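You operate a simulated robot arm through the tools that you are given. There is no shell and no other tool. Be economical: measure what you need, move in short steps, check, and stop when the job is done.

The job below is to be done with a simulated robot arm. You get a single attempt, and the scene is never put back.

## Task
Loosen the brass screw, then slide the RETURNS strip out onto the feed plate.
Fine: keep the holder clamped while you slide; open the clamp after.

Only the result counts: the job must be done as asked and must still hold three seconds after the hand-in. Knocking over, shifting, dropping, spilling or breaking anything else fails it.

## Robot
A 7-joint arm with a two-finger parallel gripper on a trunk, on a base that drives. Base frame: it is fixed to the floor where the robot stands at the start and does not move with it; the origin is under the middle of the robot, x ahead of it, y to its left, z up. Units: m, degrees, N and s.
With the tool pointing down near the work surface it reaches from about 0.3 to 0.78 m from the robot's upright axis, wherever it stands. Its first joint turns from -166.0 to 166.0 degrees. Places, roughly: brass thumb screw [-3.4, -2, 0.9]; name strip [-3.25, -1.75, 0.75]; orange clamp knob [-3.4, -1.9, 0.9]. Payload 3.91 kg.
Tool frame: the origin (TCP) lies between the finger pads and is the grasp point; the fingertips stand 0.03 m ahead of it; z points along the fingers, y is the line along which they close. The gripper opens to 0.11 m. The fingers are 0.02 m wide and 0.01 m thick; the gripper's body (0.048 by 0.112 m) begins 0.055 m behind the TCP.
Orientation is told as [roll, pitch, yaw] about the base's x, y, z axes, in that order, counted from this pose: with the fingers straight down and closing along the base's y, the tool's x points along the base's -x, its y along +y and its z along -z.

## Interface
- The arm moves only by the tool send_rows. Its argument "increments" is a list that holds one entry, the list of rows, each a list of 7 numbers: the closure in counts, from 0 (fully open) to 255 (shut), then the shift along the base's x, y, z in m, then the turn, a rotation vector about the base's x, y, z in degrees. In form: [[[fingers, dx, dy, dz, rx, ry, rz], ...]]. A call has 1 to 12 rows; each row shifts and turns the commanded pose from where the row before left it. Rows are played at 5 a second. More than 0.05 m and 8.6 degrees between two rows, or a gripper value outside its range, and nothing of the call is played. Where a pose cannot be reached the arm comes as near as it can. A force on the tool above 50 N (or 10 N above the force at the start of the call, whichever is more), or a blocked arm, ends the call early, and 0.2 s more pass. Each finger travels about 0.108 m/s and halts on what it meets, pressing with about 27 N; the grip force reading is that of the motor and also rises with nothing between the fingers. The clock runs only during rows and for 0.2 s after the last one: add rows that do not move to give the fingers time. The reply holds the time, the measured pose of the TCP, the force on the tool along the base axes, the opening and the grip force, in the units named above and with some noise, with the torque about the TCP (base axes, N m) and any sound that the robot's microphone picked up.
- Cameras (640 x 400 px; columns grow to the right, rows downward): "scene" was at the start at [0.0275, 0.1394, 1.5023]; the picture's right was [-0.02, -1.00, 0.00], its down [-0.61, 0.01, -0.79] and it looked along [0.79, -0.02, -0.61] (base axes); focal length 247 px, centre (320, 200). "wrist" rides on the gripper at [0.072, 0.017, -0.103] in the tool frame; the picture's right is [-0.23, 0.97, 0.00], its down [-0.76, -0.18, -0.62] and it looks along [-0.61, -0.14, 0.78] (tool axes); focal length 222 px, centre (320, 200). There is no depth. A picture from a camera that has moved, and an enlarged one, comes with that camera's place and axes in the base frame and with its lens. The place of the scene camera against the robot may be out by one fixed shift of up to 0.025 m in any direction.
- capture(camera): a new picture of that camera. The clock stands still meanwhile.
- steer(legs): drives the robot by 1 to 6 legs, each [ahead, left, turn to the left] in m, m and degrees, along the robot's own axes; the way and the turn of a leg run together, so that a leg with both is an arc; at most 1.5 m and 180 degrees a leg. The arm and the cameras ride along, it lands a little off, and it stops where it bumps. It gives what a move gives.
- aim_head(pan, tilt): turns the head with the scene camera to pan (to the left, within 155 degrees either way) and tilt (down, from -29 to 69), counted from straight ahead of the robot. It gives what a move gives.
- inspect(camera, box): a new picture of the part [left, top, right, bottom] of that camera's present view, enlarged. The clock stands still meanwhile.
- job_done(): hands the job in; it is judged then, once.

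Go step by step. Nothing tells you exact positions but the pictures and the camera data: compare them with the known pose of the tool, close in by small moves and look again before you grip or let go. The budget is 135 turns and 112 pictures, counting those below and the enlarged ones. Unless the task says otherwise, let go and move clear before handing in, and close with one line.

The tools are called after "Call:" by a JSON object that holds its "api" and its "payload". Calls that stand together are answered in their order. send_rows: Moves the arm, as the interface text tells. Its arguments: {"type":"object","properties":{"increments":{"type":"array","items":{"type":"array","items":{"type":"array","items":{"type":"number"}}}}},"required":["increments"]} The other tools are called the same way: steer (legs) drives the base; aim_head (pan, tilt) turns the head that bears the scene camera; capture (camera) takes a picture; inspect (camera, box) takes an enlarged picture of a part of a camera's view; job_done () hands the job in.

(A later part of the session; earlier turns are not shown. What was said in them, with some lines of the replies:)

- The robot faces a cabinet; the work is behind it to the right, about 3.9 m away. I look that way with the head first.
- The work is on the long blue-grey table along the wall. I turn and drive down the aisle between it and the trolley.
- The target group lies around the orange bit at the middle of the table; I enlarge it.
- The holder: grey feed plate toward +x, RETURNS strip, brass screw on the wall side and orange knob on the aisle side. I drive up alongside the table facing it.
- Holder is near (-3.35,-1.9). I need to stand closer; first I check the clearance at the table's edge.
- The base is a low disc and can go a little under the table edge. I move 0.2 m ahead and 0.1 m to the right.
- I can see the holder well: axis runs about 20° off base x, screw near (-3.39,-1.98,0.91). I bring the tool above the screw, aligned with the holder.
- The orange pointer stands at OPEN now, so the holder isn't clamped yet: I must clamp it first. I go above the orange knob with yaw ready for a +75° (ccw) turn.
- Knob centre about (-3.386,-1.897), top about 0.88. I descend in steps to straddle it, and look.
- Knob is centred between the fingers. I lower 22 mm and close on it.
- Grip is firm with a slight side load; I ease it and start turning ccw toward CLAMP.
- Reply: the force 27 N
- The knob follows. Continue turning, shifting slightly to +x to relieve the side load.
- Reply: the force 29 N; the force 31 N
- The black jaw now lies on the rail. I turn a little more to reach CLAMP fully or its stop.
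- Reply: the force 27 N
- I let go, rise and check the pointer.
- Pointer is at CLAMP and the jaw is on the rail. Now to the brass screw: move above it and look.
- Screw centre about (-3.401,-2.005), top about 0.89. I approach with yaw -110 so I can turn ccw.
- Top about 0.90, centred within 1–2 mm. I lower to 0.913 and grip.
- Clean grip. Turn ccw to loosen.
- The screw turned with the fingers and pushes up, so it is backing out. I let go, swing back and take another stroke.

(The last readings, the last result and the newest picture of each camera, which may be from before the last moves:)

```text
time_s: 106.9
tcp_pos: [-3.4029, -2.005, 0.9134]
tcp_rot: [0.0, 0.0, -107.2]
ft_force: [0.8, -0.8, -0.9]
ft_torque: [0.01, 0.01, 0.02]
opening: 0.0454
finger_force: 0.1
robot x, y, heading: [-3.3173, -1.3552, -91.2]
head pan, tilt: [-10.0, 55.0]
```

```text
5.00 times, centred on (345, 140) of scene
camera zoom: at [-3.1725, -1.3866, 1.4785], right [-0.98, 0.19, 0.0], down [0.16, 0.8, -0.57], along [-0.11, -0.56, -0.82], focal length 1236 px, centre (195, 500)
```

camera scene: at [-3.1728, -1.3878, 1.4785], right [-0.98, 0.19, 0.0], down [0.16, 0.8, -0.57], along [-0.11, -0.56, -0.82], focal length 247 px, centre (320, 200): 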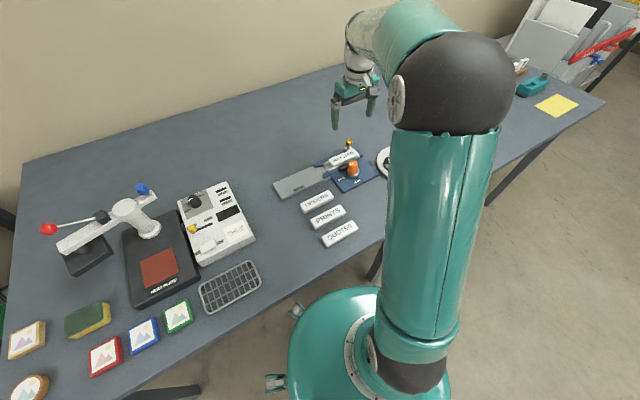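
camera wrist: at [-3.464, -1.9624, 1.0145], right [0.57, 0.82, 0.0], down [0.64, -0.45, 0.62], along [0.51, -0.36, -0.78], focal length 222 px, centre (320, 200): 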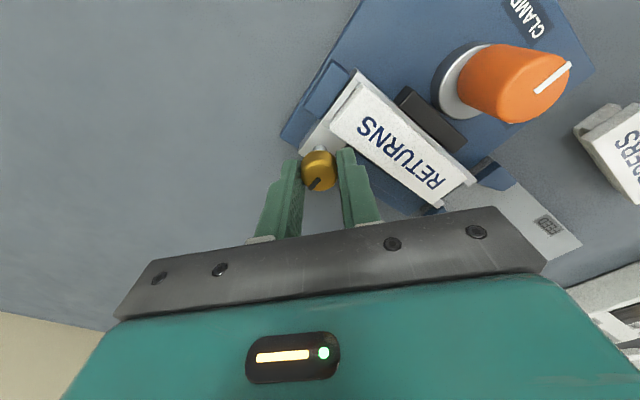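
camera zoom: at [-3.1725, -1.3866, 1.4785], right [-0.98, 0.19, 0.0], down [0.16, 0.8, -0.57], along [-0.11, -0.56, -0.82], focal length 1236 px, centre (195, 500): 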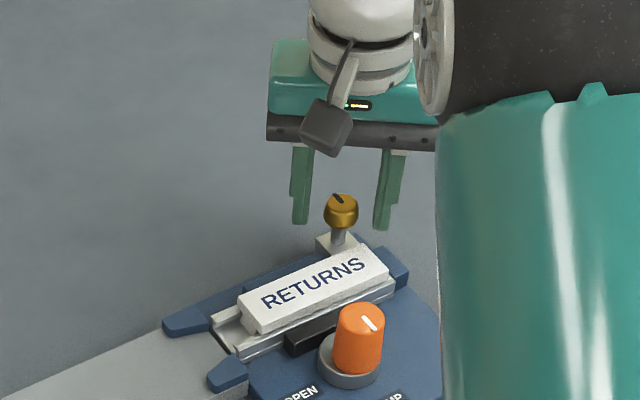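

Call:
{"api": "send_rows", "payload": {"increments": [[[220, 0, 0, 0, 0, 0, 0], [220, 0, 0, 0, 0, 0, 0], [220, 0, 0, 0, 0, 0, 8], [220, 0, 0, 0, 0, 0, 8], [220, 0, 0, 0.0005, 0, 0, 8], [220, 0, 0, 0, 0, 0, 8], [220, 0, 0, 0, 0, 0, 8], [220, 0, 0, 0.0005, 0, 0, 8], [220, 0, 0, 0, 0, 0, 8], [220, 0, 0, 0, 0, 0, 8], [220, 0, 0, 0, 0, 0, 8], [220, 0, 0, 0, 0, 0, 8]]]}}

Call:
{"api": "send_rows", "payload": {"increments": [[[150, 0, 0, 0.001, 0, 0, 0], [150, 0, 0, 0, 0, 0, 0], [150, 0, 0, 0, 0, 0, -8.5], [150, 0, 0, 0, 0, 0, -8.5], [150, 0, 0, 0, 0, 0, -8.5], [150, 0, 0, 0, 0, 0, -8.5], [150, 0, 0, 0, 0, 0, -8.5], [150, 0, 0, 0, 0, 0, -8.5], [150, 0, 0, 0, 0, 0, -8.5], [150, 0, 0, 0, 0, 0, -8.5], [150, 0, 0, 0, 0, 0, -8.5], [150, 0, 0, 0, 0, 0, -4]]]}}

Call:
{"api": "inspect", "payload": {"camera": "wrist", "box": [220, 80, 420, 230]}}

Call:
{"api": "inspect", "payload": {"camera": "scene", "box": [290, 100, 400, 180]}}

```text
time_s: 109.5
tcp_pos: [-3.403, -2.0054, 0.9134]
tcp_rot: [0.0, 0.0, -26.9]
ft_force: [1.4, 0.2, -0.2]
ft_torque: [0.07, -0.08, -0.21]
opening: 0.0233
finger_force: 27.1
robot x, y, heading: [-3.3147, -1.3585, -90.9]
head pan, tilt: [-10.0, 55.0]
```

```text
time_s: 112.1
tcp_pos: [-3.4028, -2.0054, 0.9148]
tcp_rot: [0.0, 0.0, -107.5]
ft_force: [-0.1, 1.0, -0.3]
ft_torque: [0.01, -0.02, 0.05]
opening: 0.0451
finger_force: 0.1
robot x, y, heading: [-3.317, -1.3574, -91.0]
head pan, tilt: [-10.0, 55.0]
```

```text
2.67 times, centred on (320, 155) of wrist
camera zoom: at [-3.3655, -1.9411, 1.017], right [0.86, -0.51, 0.0], down [-0.4, -0.67, 0.62], along [-0.32, -0.54, -0.78], focal length 592 px, centre (320, 320)
```

zoom: 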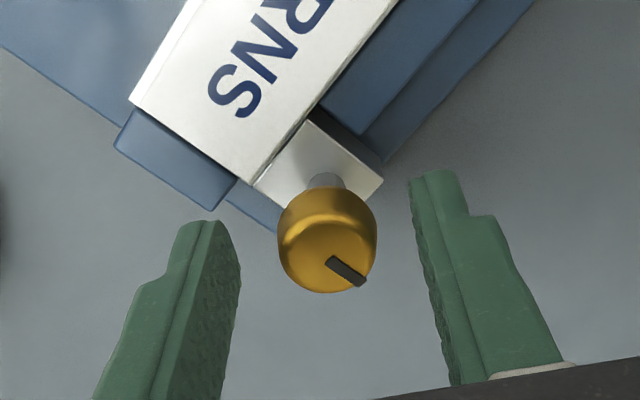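

```text
5.00 times, centred on (345, 140) of scene
camera zoom: at [-3.1726, -1.3866, 1.4785], right [-0.98, 0.19, 0.0], down [0.16, 0.8, -0.57], along [-0.11, -0.56, -0.82], focal length 1236 px, centre (195, 500)
```

zoom: 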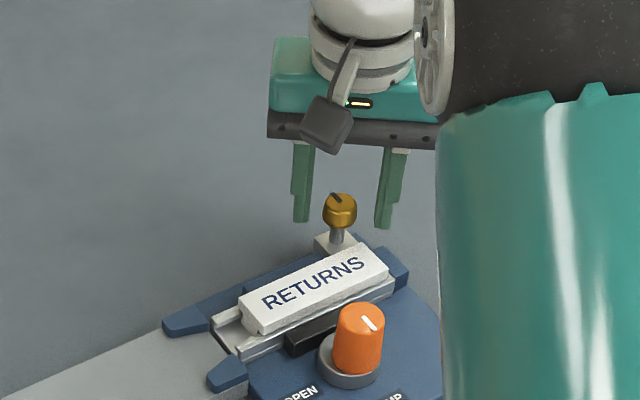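

The screw turned about 90° and then came against its stop (torque -0.21 N m), so it's loosened. Next I rise and go above the RETURNS strip with fingers closing across it.

Call:
{"api": "send_rows", "payload": {"increments": [[[110, 0, 0, 0.03, 0, 0, 0], [110, 0, 0, 0.03, 0, 0, -8], [110, 0.01, 0.01, 0, 0, 0, -8], [110, 0.01, 0.01, 0, 0, 0, -8], [110, 0.01, 0.01, 0, 0, 0, -8], [110, 0.011, 0.01, 0, 0, 0, -8], [110, 0, 0.011, 0, 0, 0, -8], [110, 0, 0, 0, 0, 0, -3.5], [110, 0, 0, 0, 0, 0, 0]]]}}

Call:
{"api": "capture", "payload": {"camera": "wrist"}}

Call:
{"api": "inspect", "payload": {"camera": "scene", "box": [270, 100, 400, 200]}}

```text
time_s: 114.1
tcp_pos: [-3.3611, -1.9542, 0.9744]
tcp_rot: [0.0, 0.0, -159.1]
ft_force: [-0.2, 0.5, 1.2]
ft_torque: [0.02, -0.01, 0.0]
opening: 0.0626
finger_force: 0.0
robot x, y, heading: [-3.3195, -1.3561, -91.2]
head pan, tilt: [-10.0, 55.0]
```

```text
68 pictures are left
camera wrist: at [-3.288, -1.9444, 1.0768], right [0.14, -0.99, 0.0], down [-0.77, -0.11, 0.62], along [-0.62, -0.09, -0.78], focal length 222 px, centre (320, 200)
```

wrist: 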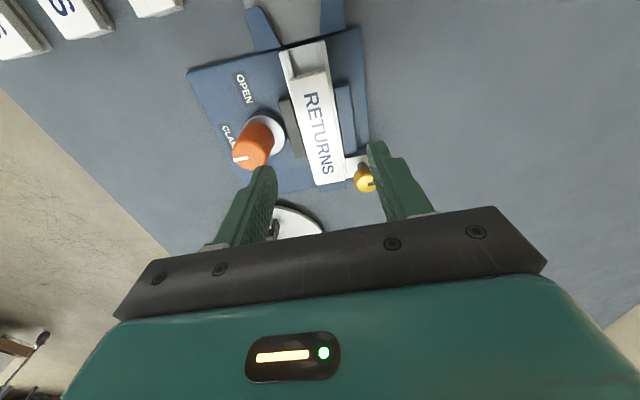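

```text
4.00 times, centred on (335, 150) of scene
camera zoom: at [-3.1724, -1.3866, 1.4785], right [-0.98, 0.19, 0.0], down [0.16, 0.8, -0.57], along [-0.11, -0.56, -0.82], focal length 988 px, centre (260, 400)
```

zoom: 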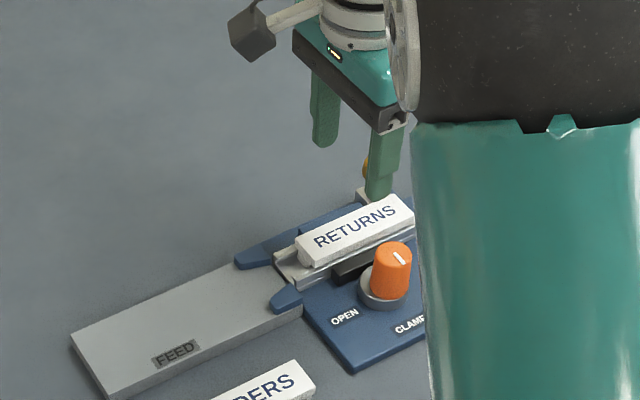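

Call:
{"api": "inspect", "payload": {"camera": "wrist", "box": [220, 30, 400, 210]}}

```text
2.22 times, centred on (310, 120) of wrist
camera zoom: at [-3.288, -1.9444, 1.0768], right [0.14, -0.99, 0.0], down [-0.77, -0.11, 0.62], along [-0.62, -0.09, -0.78], focal length 494 px, centre (342, 378)
```

zoom: 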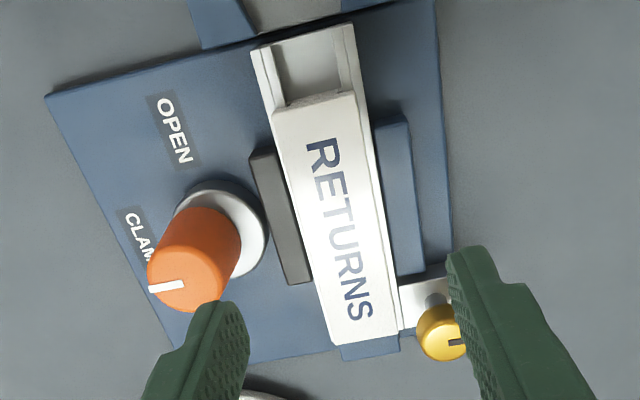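

Strip centre (-3.376,-1.9575), top ≈0.868. I centre and descend to check tip height against the jaw bar.

Call:
{"api": "send_rows", "payload": {"increments": [[[110, -0.001, 0.002, -0.03, 0, 0, -0.5], [110, 0, 0, -0.03, 0, 0, 0], [110, 0, 0, -0.015, 0, 0, 0], [110, 0, 0, 0, 0, 0, 0]]]}}

Call:
{"api": "inspect", "payload": {"camera": "wrist", "box": [220, 50, 420, 230]}}

Call:
{"api": "inspect", "payload": {"camera": "scene", "box": [290, 120, 390, 190]}}

```text
time_s: 115.1
tcp_pos: [-3.3631, -1.9533, 0.8993]
tcp_rot: [-0.1, -0.1, -159.5]
ft_force: [0.8, -0.5, 0.0]
ft_torque: [-0.03, -0.04, 0.02]
opening: 0.0623
finger_force: 0.1
robot x, y, heading: [-3.3152, -1.3538, -91.0]
head pan, tilt: [-10.0, 55.0]
```

```text
2.22 times, centred on (320, 140) of wrist
camera zoom: at [-3.2897, -1.9439, 1.0015], right [0.13, -0.99, 0.0], down [-0.78, -0.1, 0.62], along [-0.62, -0.08, -0.78], focal length 494 px, centre (320, 333)
```

zoom: 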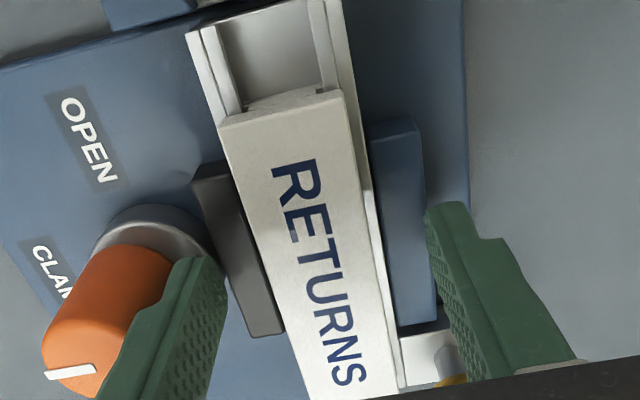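

```text
5.71 times, centred on (340, 155) of scene
camera zoom: at [-3.1725, -1.3868, 1.4785], right [-0.98, 0.19, 0.0], down [0.16, 0.8, -0.57], along [-0.11, -0.56, -0.82], focal length 1412 px, centre (206, 457)
```

zoom: 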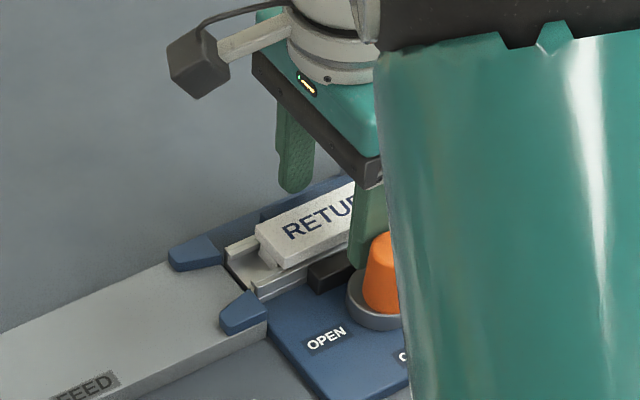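

Exposed strip side is about 1 cm. I narrow the fingers, move 15 mm toward the feed end to clear the knob, lower to 0.89 and grip gently.

Call:
{"api": "send_rows", "payload": {"increments": [[[145, 0.007, 0.0025, 0, 0, 0, 0], [145, 0.007, 0.0025, -0.004, 0, 0, 0], [145, 0, 0, -0.004, 0, 0, 0], [145, 0, 0, 0, 0, 0, 0]]]}}

Call:
{"api": "inspect", "payload": {"camera": "wrist", "box": [220, 50, 420, 230]}}

Call:
{"api": "inspect", "payload": {"camera": "scene", "box": [290, 120, 390, 190]}}

```text
time_s: 116.1
tcp_pos: [-3.3487, -1.9485, 0.8948]
tcp_rot: [0.3, -0.1, -159.4]
ft_force: [4.5, 5.1, 49.1]
ft_torque: [1.43, 0.18, -0.47]
opening: 0.0484
finger_force: 1.0
robot x, y, heading: [-3.3182, -1.3592, -91.0]
head pan, tilt: [-10.0, 55.0]
```

```text
2.22 times, centred on (320, 140) of wrist
camera zoom: at [-3.2751, -1.9383, 0.998], right [0.13, -0.99, 0.01], down [-0.78, -0.1, 0.62], along [-0.62, -0.09, -0.78], focal length 494 px, centre (320, 333)
```

zoom: 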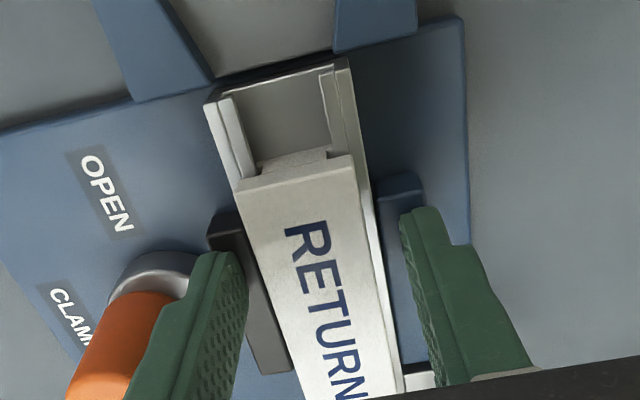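

```text
5.71 times, centred on (340, 155) of scene
camera zoom: at [-3.1722, -1.3852, 1.4785], right [-0.98, 0.19, 0.0], down [0.16, 0.8, -0.57], along [-0.11, -0.56, -0.82], focal length 1412 px, centre (206, 457)
```

zoom: 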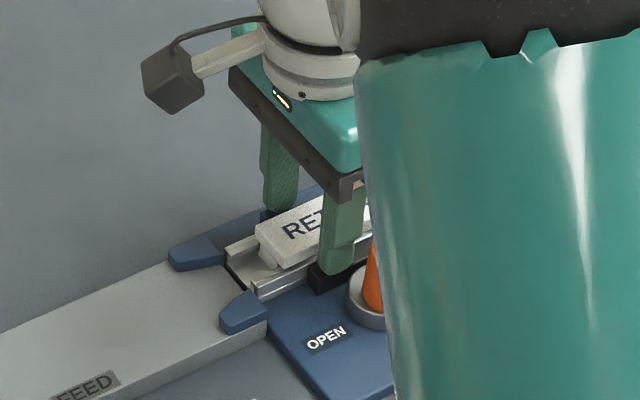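

The finger touched the jaw bar's top (tip ≈0.865). I back off 3 mm, then close onto the strip above it.

Call:
{"api": "send_rows", "payload": {"increments": [[[145, 0, 0, 0.005, 0, 0, 0], [145, 0, 0, 0, 0, 0, 0]]]}}

Call:
{"api": "inspect", "payload": {"camera": "scene", "box": [310, 130, 360, 170]}}

```text
time_s: 116.7
tcp_pos: [-3.3492, -1.9473, 0.8957]
tcp_rot: [-0.2, 0.0, -159.4]
ft_force: [2.0, -3.8, 4.8]
ft_torque: [-0.26, -0.08, 0.06]
opening: 0.0494
finger_force: 2.2
robot x, y, heading: [-3.3189, -1.3596, -91.1]
head pan, tilt: [-10.0, 55.0]
```

```text
10.00 times, centred on (335, 150) of scene
camera zoom: at [-3.1725, -1.3871, 1.4785], right [-0.98, 0.19, 0.0], down [0.16, 0.8, -0.57], along [-0.11, -0.56, -0.82], focal length 2471 px, centre (170, 700)
```

zoom: 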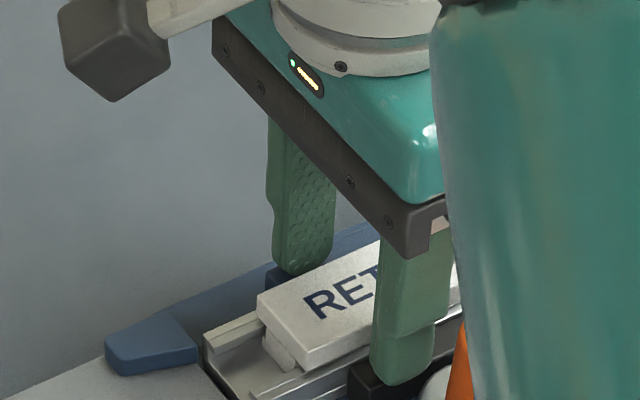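

The strip top stands about 8 mm over the tips. I raise 1.5 mm more and close.

Call:
{"api": "send_rows", "payload": {"increments": [[[145, 0, 0, 0.0015, 0, 0, 0], [175, 0, 0, 0, 0, 0, 0], [200, 0, 0, 0, 0, 0, 0], [200, 0, 0, 0, 0, 0, 0]]]}}

Call:
{"api": "inspect", "payload": {"camera": "wrist", "box": [220, 50, 420, 230]}}

Call:
{"api": "inspect", "payload": {"camera": "scene", "box": [310, 130, 360, 170]}}

```text
time_s: 117.7
tcp_pos: [-3.3482, -1.9472, 0.8993]
tcp_rot: [0.0, 0.1, -159.4]
ft_force: [-0.3, -0.8, 0.0]
ft_torque: [-0.01, -0.04, 0.02]
opening: 0.0308
finger_force: 27.0
robot x, y, heading: [-3.3146, -1.356, -91.2]
head pan, tilt: [-10.0, 55.0]
```

```text
2.22 times, centred on (320, 140) of wrist
camera zoom: at [-3.2754, -1.9378, 1.0013], right [0.13, -0.99, 0.0], down [-0.78, -0.1, 0.62], along [-0.62, -0.08, -0.78], focal length 494 px, centre (320, 333)
```

zoom: 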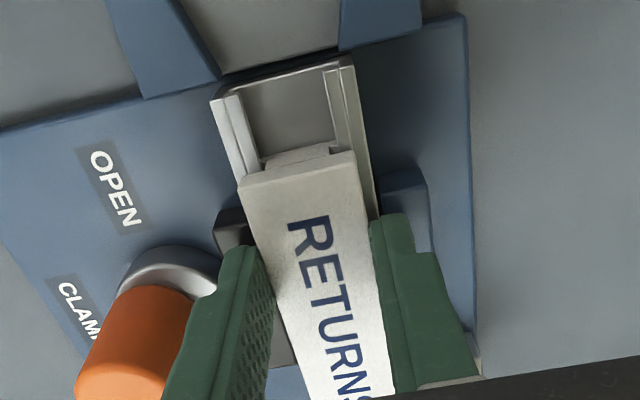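

```text
10.00 times, centred on (335, 150) of scene
camera zoom: at [-3.1725, -1.3866, 1.4785], right [-0.98, 0.19, 0.0], down [0.16, 0.8, -0.57], along [-0.11, -0.56, -0.82], focal length 2471 px, centre (170, 700)
```

zoom: 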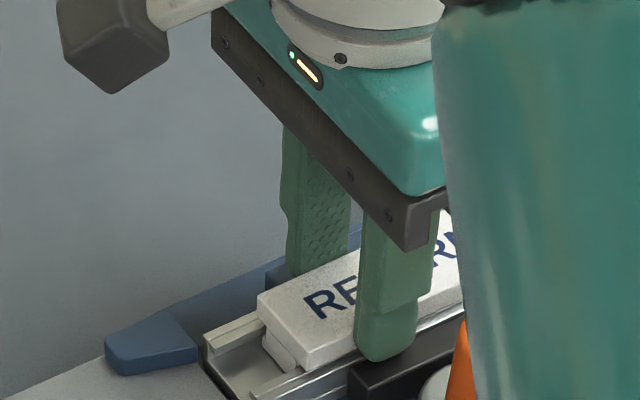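

Held cleanly with no load. I slide along the holder axis (20.4°) in small steps.

Call:
{"api": "send_rows", "payload": {"increments": [[[200, 0.0047, 0.00175, 0, 0, 0, 0], [200, 0.0047, 0.00175, 0, 0, 0, 0], [200, 0.0047, 0.00175, 0, 0, 0, 0], [200, 0.0047, 0.00175, 0, 0, 0, 0]]]}}

Call:
{"api": "capture", "payload": {"camera": "wrist"}}

Call:
{"api": "inspect", "payload": {"camera": "scene", "box": [270, 110, 390, 200]}}

```text
time_s: 118.7
tcp_pos: [-3.3289, -1.9384, 0.8976]
tcp_rot: [0.1, 0.0, -159.5]
ft_force: [-1.1, 1.1, 2.1]
ft_torque: [0.04, 0.08, 0.03]
opening: 0.031
finger_force: 27.2
robot x, y, heading: [-3.3187, -1.3575, -91.0]
head pan, tilt: [-10.0, 55.0]
```

```text
58 pictures are left
camera wrist: at [-3.2563, -1.9302, 1.0006], right [0.13, -0.99, 0.0], down [-0.78, -0.1, 0.62], along [-0.62, -0.08, -0.78], focal length 222 px, centre (320, 200)
```

wrist: 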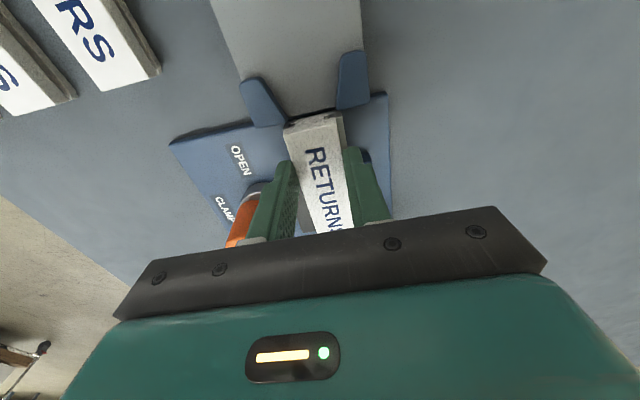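

```text
4.44 times, centred on (330, 155) of scene
camera zoom: at [-3.1725, -1.3865, 1.4785], right [-0.98, 0.19, 0.0], down [0.16, 0.8, -0.57], along [-0.11, -0.56, -0.82], focal length 1098 px, centre (276, 400)
```

zoom: 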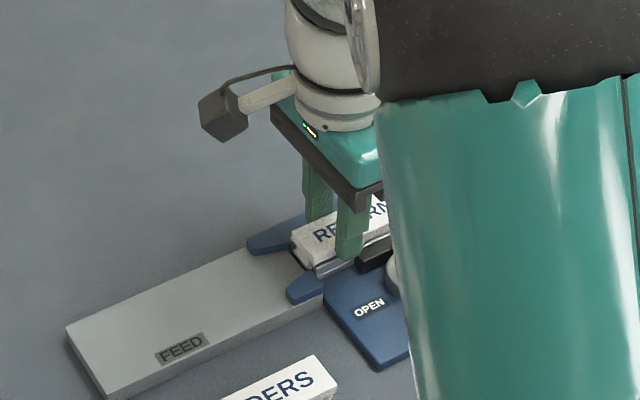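

It slides freely and the strip end is at the guides. I continue, watching force as the fingers pass the blue guides.

Call:
{"api": "send_rows", "payload": {"increments": [[[200, 0.0047, 0.00175, 0, 0, 0, 0], [200, 0.0047, 0.00175, 0, 0, 0, 0], [200, 0.0047, 0.00175, 0, 0, 0, 0], [200, 0.0047, 0.00175, 0, 0, 0, 0], [200, 0.0047, 0.00175, 0, 0, 0, 0]]]}}

Call:
{"api": "capture", "payload": {"camera": "wrist"}}

Call:
{"api": "inspect", "payload": {"camera": "scene", "box": [270, 110, 390, 200]}}

```text
time_s: 119.9
tcp_pos: [-3.305, -1.9317, 0.8989]
tcp_rot: [0.0, 0.0, -159.4]
ft_force: [-2.8, 0.0, 13.1]
ft_torque: [0.16, -0.32, 0.03]
opening: 0.0309
finger_force: 26.9
robot x, y, heading: [-3.316, -1.3557, -90.8]
head pan, tilt: [-10.0, 55.0]
```

```text
56 pictures are left
camera wrist: at [-3.2318, -1.9217, 1.0015], right [0.13, -0.99, 0.0], down [-0.78, -0.1, 0.62], along [-0.62, -0.08, -0.78], focal length 222 px, centre (320, 200)
```

wrist: 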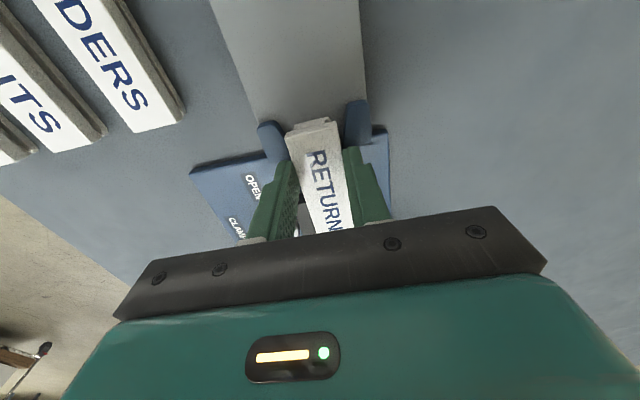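

```text
4.44 times, centred on (330, 155) of scene
camera zoom: at [-3.1727, -1.3864, 1.4785], right [-0.98, 0.19, 0.0], down [0.16, 0.8, -0.57], along [-0.11, -0.56, -0.82], focal length 1098 px, centre (276, 400)
```

zoom: 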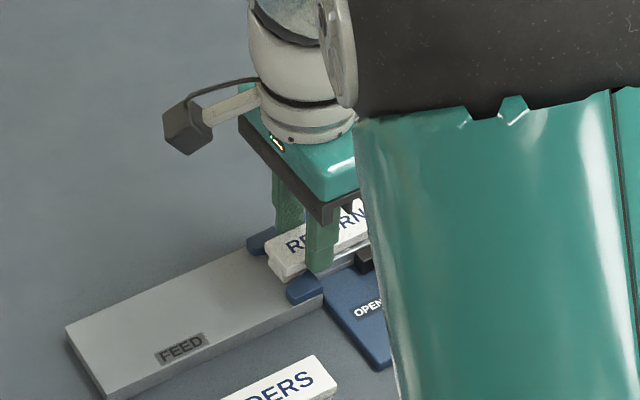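

Call:
{"api": "send_rows", "payload": {"increments": [[[200, 0, 0, 0.001, 0, 0, 0], [200, 0.003, 0.00115, 0, 0, 0, 0], [200, 0.003, 0.00115, 0, 0, 0, 0]]]}}

Call:
{"api": "inspect", "payload": {"camera": "wrist", "box": [220, 70, 420, 240]}}

Call:
{"api": "inspect", "payload": {"camera": "scene", "box": [305, 135, 365, 185]}}

```text
time_s: 120.7
tcp_pos: [-3.3007, -1.9301, 0.899]
tcp_rot: [0.0, -0.1, -159.4]
ft_force: [-3.3, -1.8, 8.5]
ft_torque: [0.06, -0.21, -0.02]
opening: 0.031
finger_force: 27.3
robot x, y, heading: [-3.3177, -1.3585, -90.9]
head pan, tilt: [-10.0, 55.0]
```

```text
2.35 times, centred on (320, 155) of wrist
camera zoom: at [-3.2274, -1.9201, 1.0015], right [0.13, -0.99, 0.0], down [-0.78, -0.1, 0.62], along [-0.62, -0.08, -0.78], focal length 523 px, centre (320, 306)
```

zoom: 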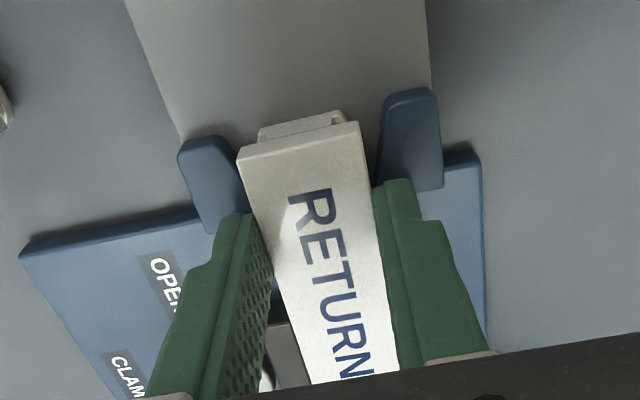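

```text
8.00 times, centred on (335, 160) of scene
camera zoom: at [-3.1726, -1.3865, 1.4785], right [-0.98, 0.19, 0.0], down [0.16, 0.8, -0.57], along [-0.11, -0.56, -0.82], focal length 1977 px, centre (200, 520)
```

zoom: 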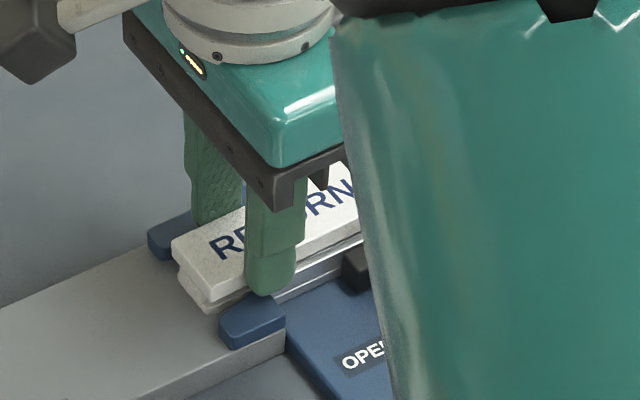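

Call:
{"api": "send_rows", "payload": {"increments": [[[200, 0.0028, 0.00105, 0, 0, 0, 0]]]}}

Call:
{"api": "send_rows", "payload": {"increments": [[[200, 0.0028, 0.00105, 0, 0, 0, 0]]]}}

Call:
{"api": "inspect", "payload": {"camera": "scene", "box": [305, 135, 365, 185]}}

```text
time_s: 121.1
tcp_pos: [-3.2983, -1.9286, 0.8984]
tcp_rot: [0.1, 0.1, -159.5]
ft_force: [-4.9, -2.2, 12.8]
ft_torque: [0.11, -0.2, -0.02]
opening: 0.0307
finger_force: 27.2
robot x, y, heading: [-3.3182, -1.357, -91.4]
head pan, tilt: [-10.0, 55.0]
```

```text
time_s: 121.5
tcp_pos: [-3.2945, -1.9269, 0.8984]
tcp_rot: [0.0, 0.0, -159.4]
ft_force: [-4.8, -2.6, 13.4]
ft_torque: [0.1, -0.21, 0.01]
opening: 0.0307
finger_force: 27.2
robot x, y, heading: [-3.3181, -1.3572, -91.2]
head pan, tilt: [-10.0, 55.0]
```

```text
8.00 times, centred on (335, 160) of scene
camera zoom: at [-3.1726, -1.3865, 1.4785], right [-0.98, 0.19, 0.0], down [0.16, 0.8, -0.57], along [-0.11, -0.56, -0.82], focal length 1977 px, centre (200, 520)
```

zoom: 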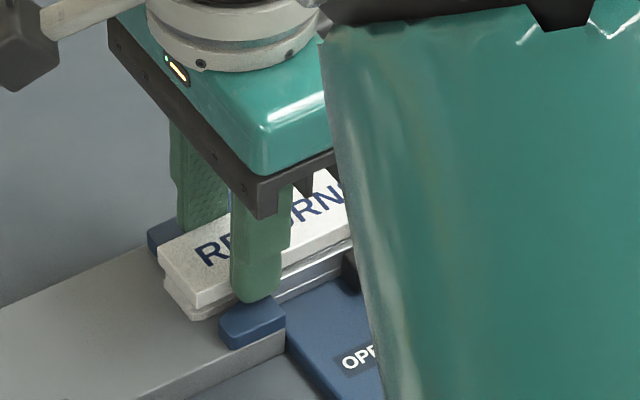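

Steady small drag only; the finger seems to pass above the guide. Continue carefully.

Call:
{"api": "send_rows", "payload": {"increments": [[[200, 0.0028, 0.00105, 0, 0, 0, 0], [200, 0.0028, 0.00105, 0, 0, 0, 0], [200, 0.0028, 0.00105, 0, 0, 0, 0]]]}}

Call:
{"api": "inspect", "payload": {"camera": "wrist", "box": [220, 70, 420, 240]}}

Call:
{"api": "inspect", "payload": {"camera": "scene", "box": [305, 135, 365, 185]}}

```text
time_s: 122.3
tcp_pos: [-3.287, -1.924, 0.8997]
tcp_rot: [0.0, 0.0, -159.4]
ft_force: [-4.4, -1.9, 12.3]
ft_torque: [0.05, -0.25, 0.02]
opening: 0.0308
finger_force: 27.1
robot x, y, heading: [-3.3204, -1.361, -90.9]
head pan, tilt: [-10.0, 55.0]
```

```text
2.35 times, centred on (320, 155) of wrist
camera zoom: at [-3.2134, -1.9139, 1.0012], right [0.13, -0.99, 0.0], down [-0.78, -0.1, 0.62], along [-0.62, -0.08, -0.78], focal length 523 px, centre (320, 306)
```

zoom: 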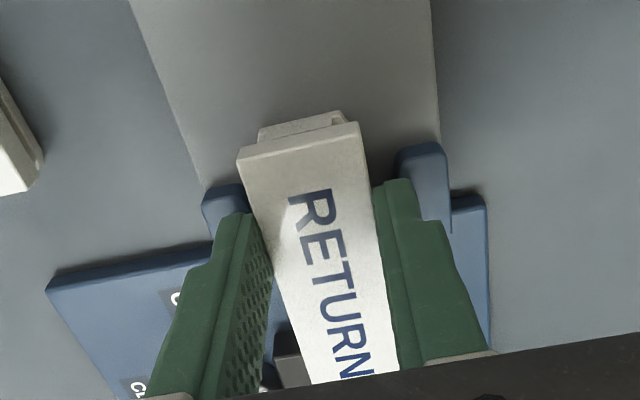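

```text
8.00 times, centred on (335, 160) of scene
camera zoom: at [-3.1726, -1.3865, 1.4785], right [-0.98, 0.19, 0.0], down [0.16, 0.8, -0.57], along [-0.11, -0.56, -0.82], focal length 1977 px, centre (200, 520)
```

zoom: 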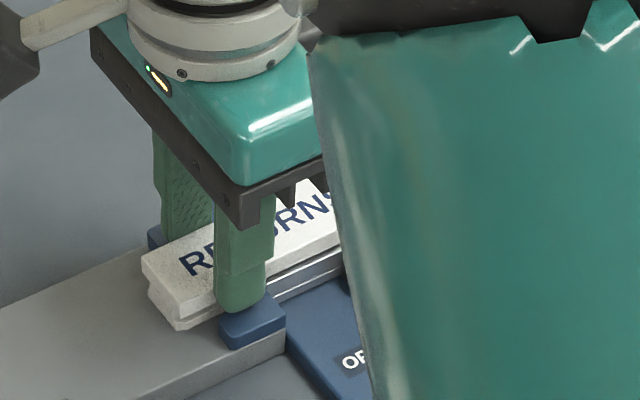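

Fingers pass over the guides. Another 10 cm to go; continue in two moves.

Call:
{"api": "send_rows", "payload": {"increments": [[[200, 0.0065, 0.00243, 0, 0, 0, 0], [200, 0.0065, 0.00243, 0, 0, 0, 0], [200, 0.0065, 0.00243, 0, 0, 0, 0], [200, 0.0065, 0.00243, 0, 0, 0, 0], [200, 0.0065, 0.00243, 0, 0, 0, 0], [200, 0.0065, 0.00243, 0, 0, 0, 0]]]}}

Call:
{"api": "capture", "payload": {"camera": "wrist"}}

Call:
{"api": "inspect", "payload": {"camera": "scene", "box": [270, 110, 390, 200]}}

```text
time_s: 123.7
tcp_pos: [-3.2473, -1.9085, 0.8996]
tcp_rot: [-0.1, 0.0, -159.4]
ft_force: [0.0, -0.2, -1.6]
ft_torque: [0.0, -0.03, 0.0]
opening: 0.0309
finger_force: 26.8
robot x, y, heading: [-3.3134, -1.3602, -91.1]
head pan, tilt: [-10.0, 55.0]
```

```text
49 pictures are left
camera wrist: at [-3.1736, -1.8991, 1.0021], right [0.13, -0.99, 0.0], down [-0.78, -0.1, 0.62], along [-0.62, -0.08, -0.78], focal length 222 px, centre (320, 200)
```

wrist: 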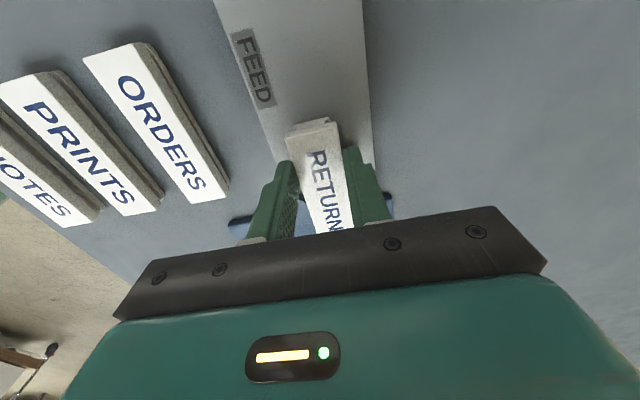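

```text
4.44 times, centred on (330, 155) of scene
camera zoom: at [-3.1726, -1.3865, 1.4785], right [-0.98, 0.19, 0.0], down [0.16, 0.8, -0.57], along [-0.11, -0.56, -0.82], focal length 1098 px, centre (276, 400)
```

zoom: 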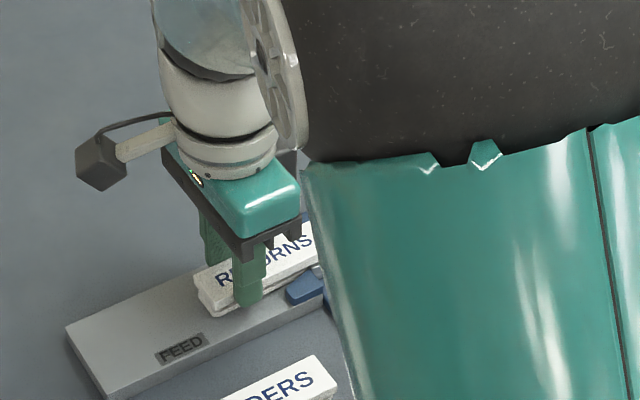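

Call:
{"api": "send_rows", "payload": {"increments": [[[200, 0.0065, 0.00243, 0, 0, 0, 0], [200, 0.0065, 0.00243, 0, 0, 0, 0], [200, 0.0065, 0.00243, 0, 0, 0, 0], [200, 0.0065, 0.00243, 0, 0, 0, 0], [200, 0.0065, 0.00243, 0, 0, 0, 0], [200, 0.0065, 0.00243, 0, 0, 0, 0], [200, 0.0065, 0.00243, 0, 0, 0, 0], [200, 0.0065, 0.00243, 0, 0, 0, 0], [200, 0, 0, 0, 0, 0, 0]]]}}

Call:
{"api": "capture", "payload": {"camera": "wrist"}}

Call:
{"api": "inspect", "payload": {"camera": "scene", "box": [260, 110, 380, 200]}}

```text
time_s: 125.7
tcp_pos: [-3.1957, -1.8893, 0.9015]
tcp_rot: [0.0, 0.0, -159.4]
ft_force: [-1.2, -0.4, 0.1]
ft_torque: [0.0, 0.0, -0.04]
opening: 0.0308
finger_force: 26.9
robot x, y, heading: [-3.3153, -1.3576, -91.4]
head pan, tilt: [-10.0, 55.0]
```

```text
47 pictures are left
camera wrist: at [-3.1218, -1.8791, 1.0031], right [0.13, -0.99, 0.0], down [-0.78, -0.1, 0.62], along [-0.62, -0.08, -0.78], focal length 222 px, centre (320, 200)
```

wrist: 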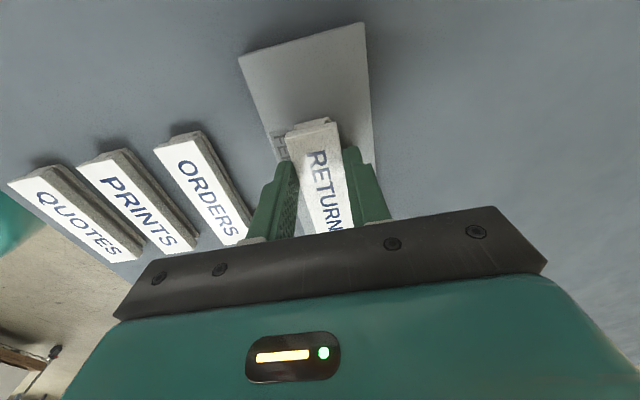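

```text
4.44 times, centred on (320, 155) of scene
camera zoom: at [-3.1724, -1.3865, 1.4785], right [-0.98, 0.19, 0.0], down [0.16, 0.8, -0.57], along [-0.11, -0.56, -0.82], focal length 1098 px, centre (320, 400)
```

zoom: 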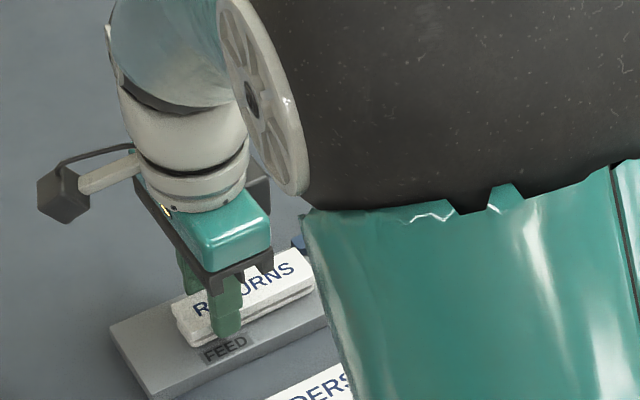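

The strip is over the plate. I lower until it bears on the plate, then release.

Call:
{"api": "send_rows", "payload": {"increments": [[[200, 0, 0, -0.001, 0, 0, 0], [200, 0, 0, -0.001, 0, 0, 0], [200, 0, 0, 0, 0, 0, 0]]]}}

```text
time_s: 126.5
tcp_pos: [-3.1955, -1.8889, 0.8988]
tcp_rot: [-0.1, 0.2, -159.4]
ft_force: [-1.4, 1.3, 8.2]
ft_torque: [0.18, -0.09, 0.08]
opening: 0.0311
finger_force: 26.9
robot x, y, heading: [-3.3176, -1.3564, -91.1]
head pan, tilt: [-10.0, 55.0]
```

It bears on the plate (8 N). Release, rise and look.

Call:
{"api": "send_rows", "payload": {"increments": [[[175, 0, 0, 0, 0, 0, 0], [140, 0, 0, 0, 0, 0, 0], [140, 0, 0, 0.02, 0, 0, 0], [140, 0, 0, 0.04, 0, 0, 0], [140, 0, 0, 0.04, 0, 0, 0], [140, 0, 0, 0, 0, 0, 0]]]}}

Call:
{"api": "capture", "payload": {"camera": "wrist"}}

Call:
{"api": "inspect", "payload": {"camera": "scene", "box": [260, 110, 380, 200]}}

```text
time_s: 127.9
tcp_pos: [-3.1965, -1.8901, 1.0009]
tcp_rot: [0.0, 0.0, -159.4]
ft_force: [0.7, 0.5, -0.3]
ft_torque: [-0.01, -0.02, 0.02]
opening: 0.0496
finger_force: 0.0
robot x, y, heading: [-3.3191, -1.3562, -90.9]
head pan, tilt: [-10.0, 55.0]
```

```text
45 pictures are left
camera wrist: at [-3.1233, -1.8794, 1.1033], right [0.13, -0.99, 0.0], down [-0.78, -0.1, 0.62], along [-0.62, -0.08, -0.78], focal length 222 px, centre (320, 200)
```

wrist: 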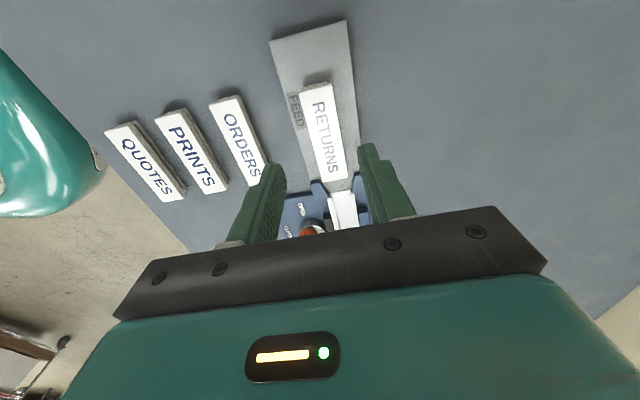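

```text
4.44 times, centred on (320, 155) of scene
camera zoom: at [-3.1726, -1.3859, 1.4785], right [-0.98, 0.19, 0.0], down [0.16, 0.8, -0.57], along [-0.11, -0.56, -0.82], focal length 1098 px, centre (320, 400)
```

zoom: 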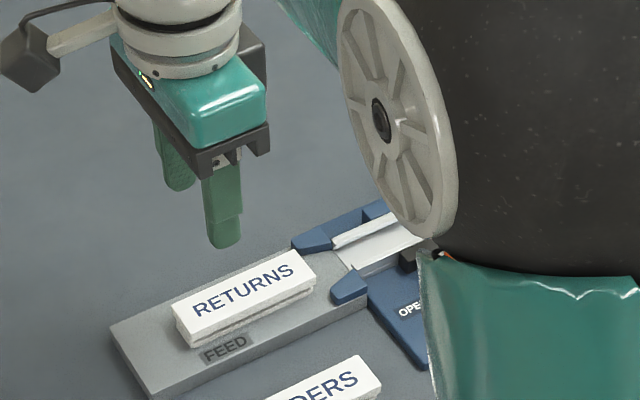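

RETURNS lies wholly on the feed plate. Now back above the orange knob to open the clamp.

Call:
{"api": "send_rows", "payload": {"increments": [[[110, -0.03, 0, 0.01, 0, 0, 8.5], [110, -0.03, 0, 0, 0, 0, 8.5], [110, -0.03, 0, 0, 0, 0, 8.5], [110, -0.03, 0, 0, 0, 0, 8.5], [110, -0.03, -0.007, 0, 0, 0, 8.5], [110, -0.03, 0, 0, 0, 0, 8.5], [110, -0.008, 0, 0, 0, 0, 8.5], [110, 0, 0, 0, 0, 0, 8.5], [110, 0, 0, 0, 0, 0, 8.5], [110, 0, 0, 0, 0, 0, 8.5], [110, 0, 0, 0, 0, 0, 8.5], [110, 0, 0, 0, 0, 0, 8.5]]]}}

Call:
{"api": "send_rows", "payload": {"increments": [[[110, 0, 0, 0, 0, 0, 8.5], [110, 0, 0, 0, 0, 0, 8.5], [110, 0, 0, -0.02, 0, 0, 8.5], [110, 0, 0, -0.02, 0, 0, 8.5], [110, 0, 0, -0.02, 0, 0, 7], [110, 0, 0, 0, 0, 0, 0]]]}}

Call:
{"api": "capture", "payload": {"camera": "wrist"}}

Call:
{"api": "inspect", "payload": {"camera": "scene", "box": [270, 110, 390, 200]}}

```text
time_s: 130.5
tcp_pos: [-3.3834, -1.8973, 1.0068]
tcp_rot: [0.0, 0.0, -57.3]
ft_force: [-0.4, -0.2, -0.5]
ft_torque: [0.0, -0.02, 0.03]
opening: 0.0625
finger_force: 0.0
robot x, y, heading: [-3.3142, -1.3592, -91.0]
head pan, tilt: [-10.0, 55.0]
```

```text
time_s: 131.9
tcp_pos: [-3.3841, -1.8967, 0.9473]
tcp_rot: [0.0, 0.0, -16.3]
ft_force: [0.0, -0.6, 0.3]
ft_torque: [0.03, 0.01, -0.02]
opening: 0.0623
finger_force: 0.0
robot x, y, heading: [-3.3205, -1.3609, -91.1]
head pan, tilt: [-10.0, 55.0]
```

```text
43 pictures are left
camera wrist: at [-3.4484, -1.8595, 1.0493], right [0.49, 0.87, 0.0], down [0.68, -0.38, 0.62], along [0.54, -0.31, -0.78], focal length 222 px, centre (320, 200)
```

wrist: 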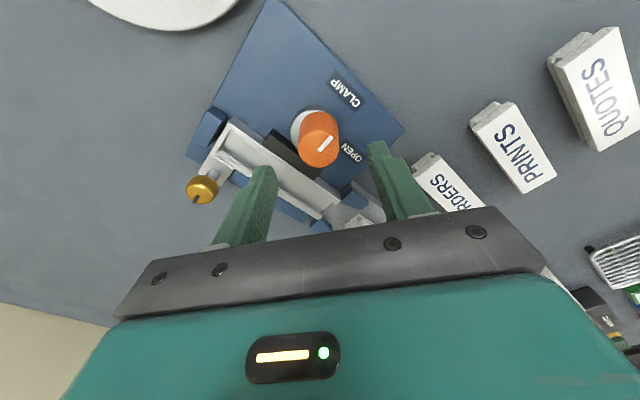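

```text
4.44 times, centred on (330, 155) of scene
camera zoom: at [-3.1724, -1.3869, 1.4785], right [-0.98, 0.19, 0.0], down [0.16, 0.8, -0.57], along [-0.11, -0.56, -0.82], focal length 1098 px, centre (276, 400)
```

zoom: 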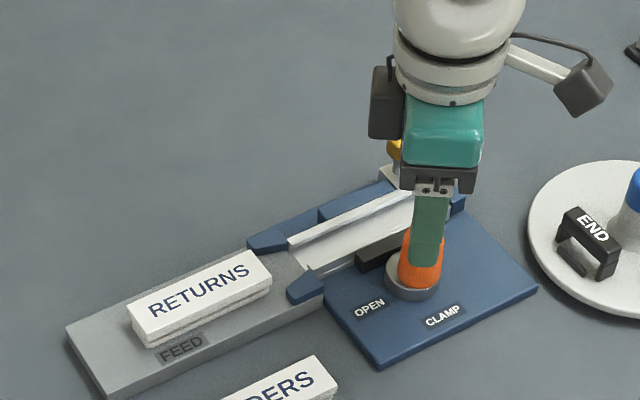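

Knob centred within 2 mm. Descend to grip a little higher than before and turn it back clockwise.

Call:
{"api": "send_rows", "payload": {"increments": [[[120, -0.001, 0.001, -0.02, 0, 0, 0], [120, -0.001, 0, -0.023, 0, 0, 0], [150, 0, 0, 0, 0, 0, 0], [190, 0, 0, 0, 0, 0, 0], [190, 0, 0, 0, 0, 0, 0]]]}}

Call:
{"api": "inspect", "payload": {"camera": "wrist", "box": [220, 60, 420, 240]}}

```text
time_s: 133.1
tcp_pos: [-3.3859, -1.8955, 0.9033]
tcp_rot: [-0.2, 0.0, -16.5]
ft_force: [-2.6, -7.3, -1.2]
ft_torque: [-0.31, 0.19, -0.02]
opening: 0.0319
finger_force: 44.9
robot x, y, heading: [-3.3171, -1.3578, -90.9]
head pan, tilt: [-10.0, 55.0]
```

```text
2.22 times, centred on (320, 150) of wrist
camera zoom: at [-3.4512, -1.8588, 1.0053], right [0.49, 0.87, 0.0], down [0.68, -0.38, 0.62], along [0.54, -0.31, -0.78], focal length 494 px, centre (320, 311)
```

zoom: 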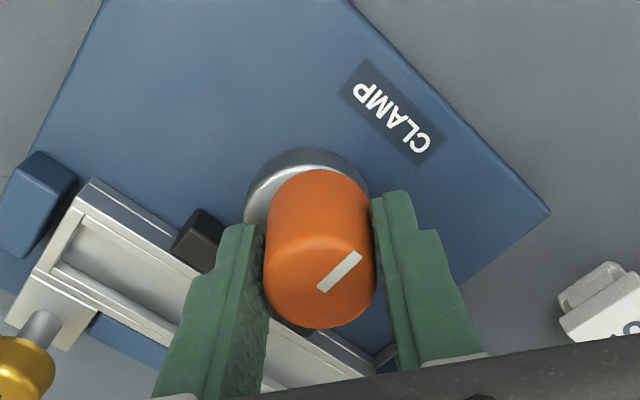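

Call:
{"api": "send_rows", "payload": {"increments": [[[190, 0, 0, 0, 0, 0, -8.4], [190, 0, 0, 0, 0, 0, -8.4], [190, 0, 0, 0, 0, 0, -8.4], [190, 0, 0, 0, 0, 0, -8.4], [190, 0, 0, 0, 0, 0, -8.4]]]}}

Call:
{"api": "send_rows", "payload": {"increments": [[[190, 0, 0, 0, 0, 0, -8.4], [190, 0, 0, 0, 0, 0, -8.4], [190, 0, 0, 0, 0, 0, -8.4], [190, 0, 0, 0, 0, 0, -8.4], [190, 0, 0, 0, 0, 0, -8.4]]]}}

Call:
{"api": "inspect", "payload": {"camera": "wrist", "box": [220, 60, 420, 240]}}

```text
time_s: 134.3
tcp_pos: [-3.3867, -1.8947, 0.9029]
tcp_rot: [0.0, 0.2, -58.5]
ft_force: [-13.7, -5.6, -23.2]
ft_torque: [-0.59, 0.17, -0.01]
opening: 0.032
finger_force: 44.8
robot x, y, heading: [-3.3133, -1.3576, -91.3]
head pan, tilt: [-10.0, 55.0]
```

```text
time_s: 135.5
tcp_pos: [-3.3864, -1.8955, 0.9041]
tcp_rot: [0.0, 0.0, -100.6]
ft_force: [-17.0, -7.1, -27.0]
ft_torque: [0.07, 0.43, -0.04]
opening: 0.032
finger_force: 44.9
robot x, y, heading: [-3.3148, -1.3541, -91.0]
head pan, tilt: [-10.0, 55.0]
```

```text
2.22 times, centred on (320, 150) of wrist
camera zoom: at [-3.3566, -1.8275, 1.0064], right [0.92, -0.4, 0.0], down [-0.31, -0.72, 0.62], along [-0.25, -0.57, -0.78], focal length 494 px, centre (320, 311)
```

zoom: 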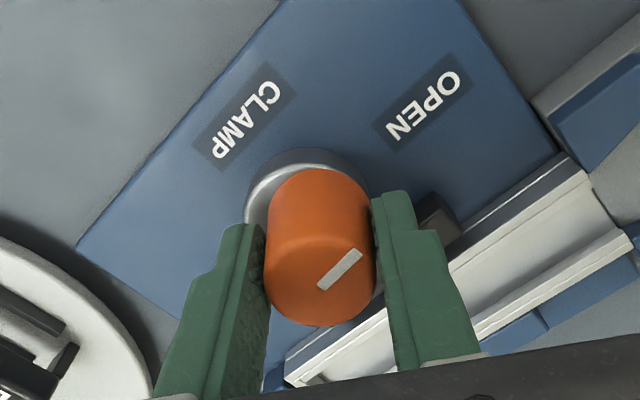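

Back at the OPEN bearing. Release, rise and check.

Call:
{"api": "send_rows", "payload": {"increments": [[[170, 0, 0, 0, 0, 0, 0], [125, 0, 0, 0, 0, 0, 0], [125, 0, 0, 0.02, 0, 0, 0], [125, 0, 0, 0.04, 0, 0, 8], [125, 0, 0, 0.04, 0, 0, 8], [125, 0, 0, 0.02, 0, 0, 8], [125, 0, -0.02, 0, 0, 0, 8]]]}}

Call:
{"api": "inspect", "payload": {"camera": "wrist", "box": [200, 0, 460, 170]}}

Call:
{"api": "inspect", "payload": {"camera": "scene", "box": [260, 110, 400, 210]}}

```text
time_s: 137.1
tcp_pos: [-3.3875, -1.9163, 1.0249]
tcp_rot: [0.0, 0.0, -68.3]
ft_force: [0.2, 0.3, -0.4]
ft_torque: [-0.03, 0.0, -0.02]
opening: 0.0563
finger_force: 0.0
robot x, y, heading: [-3.3202, -1.3565, -91.4]
head pan, tilt: [-10.0, 55.0]
```

```text
2.35 times, centred on (330, 85) of wrist
camera zoom: at [-3.3993, -1.8416, 1.127], right [0.99, 0.15, 0.0], down [0.12, -0.77, 0.62], along [0.09, -0.62, -0.78], focal length 523 px, centre (296, 471)
```

zoom: 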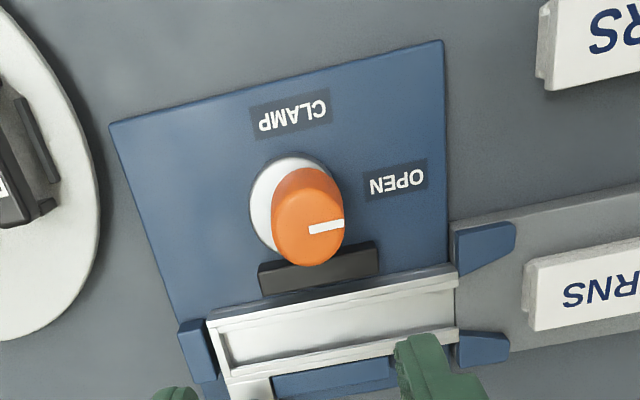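

```text
4.00 times, centred on (330, 160) of scene
camera zoom: at [-3.1723, -1.3852, 1.4785], right [-0.98, 0.19, 0.0], down [0.16, 0.8, -0.57], along [-0.11, -0.56, -0.82], focal length 988 px, centre (280, 360)
```

zoom: 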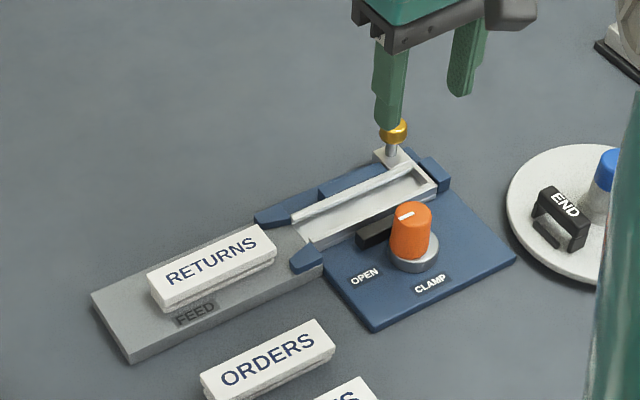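

The jaw is off the rail, the pointer at OPEN, the strip on the plate and nothing else moved. I raise the arm clear and hand in.

Call:
{"api": "send_rows", "payload": {"increments": [[[125, 0, 0, 0.04, 0, 0, 0], [125, 0, 0.01, 0.04, 0, 0, 0], [125, 0, 0.03, 0.02, 0, 0, 0], [125, 0, 0, 0, 0, 0, 0]]]}}

Call:
{"api": "capture", "payload": {"camera": "scene"}}

```text
time_s: 138.1
tcp_pos: [-3.3855, -1.8744, 1.1234]
tcp_rot: [0.0, 0.0, -68.4]
ft_force: [0.2, 0.3, -0.1]
ft_torque: [-0.07, -0.01, 0.0]
opening: 0.0561
finger_force: 0.1
robot x, y, heading: [-3.317, -1.3584, -91.1]
head pan, tilt: [-10.0, 55.0]
```

```text
37 pictures are left
camera scene: at [-3.1724, -1.3855, 1.4785], right [-0.98, 0.19, 0.0], down [0.16, 0.8, -0.57], along [-0.11, -0.56, -0.82], focal length 247 px, centre (320, 200)
```

scene: 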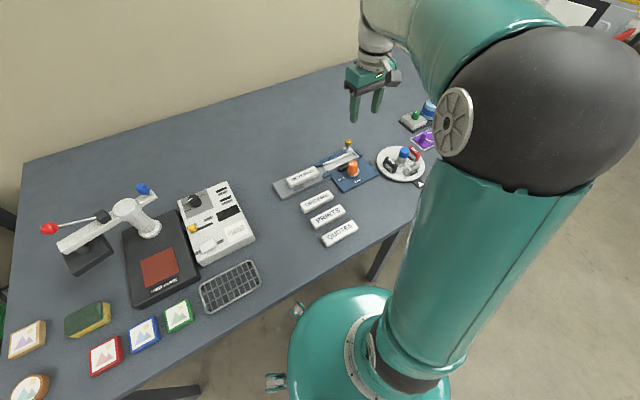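

Everything is in place and the arm is clear; I hand in.

Call:
{"api": "job_done", "payload": {}}

```text
The job is handed in.
```

The brass screw is loosened (about 90° counter-clockwise, to its stop) and the RETURNS strip lies fully on the feed plate. The clamp, which was open at the start, was closed for the loosening and sliding and is now open again.
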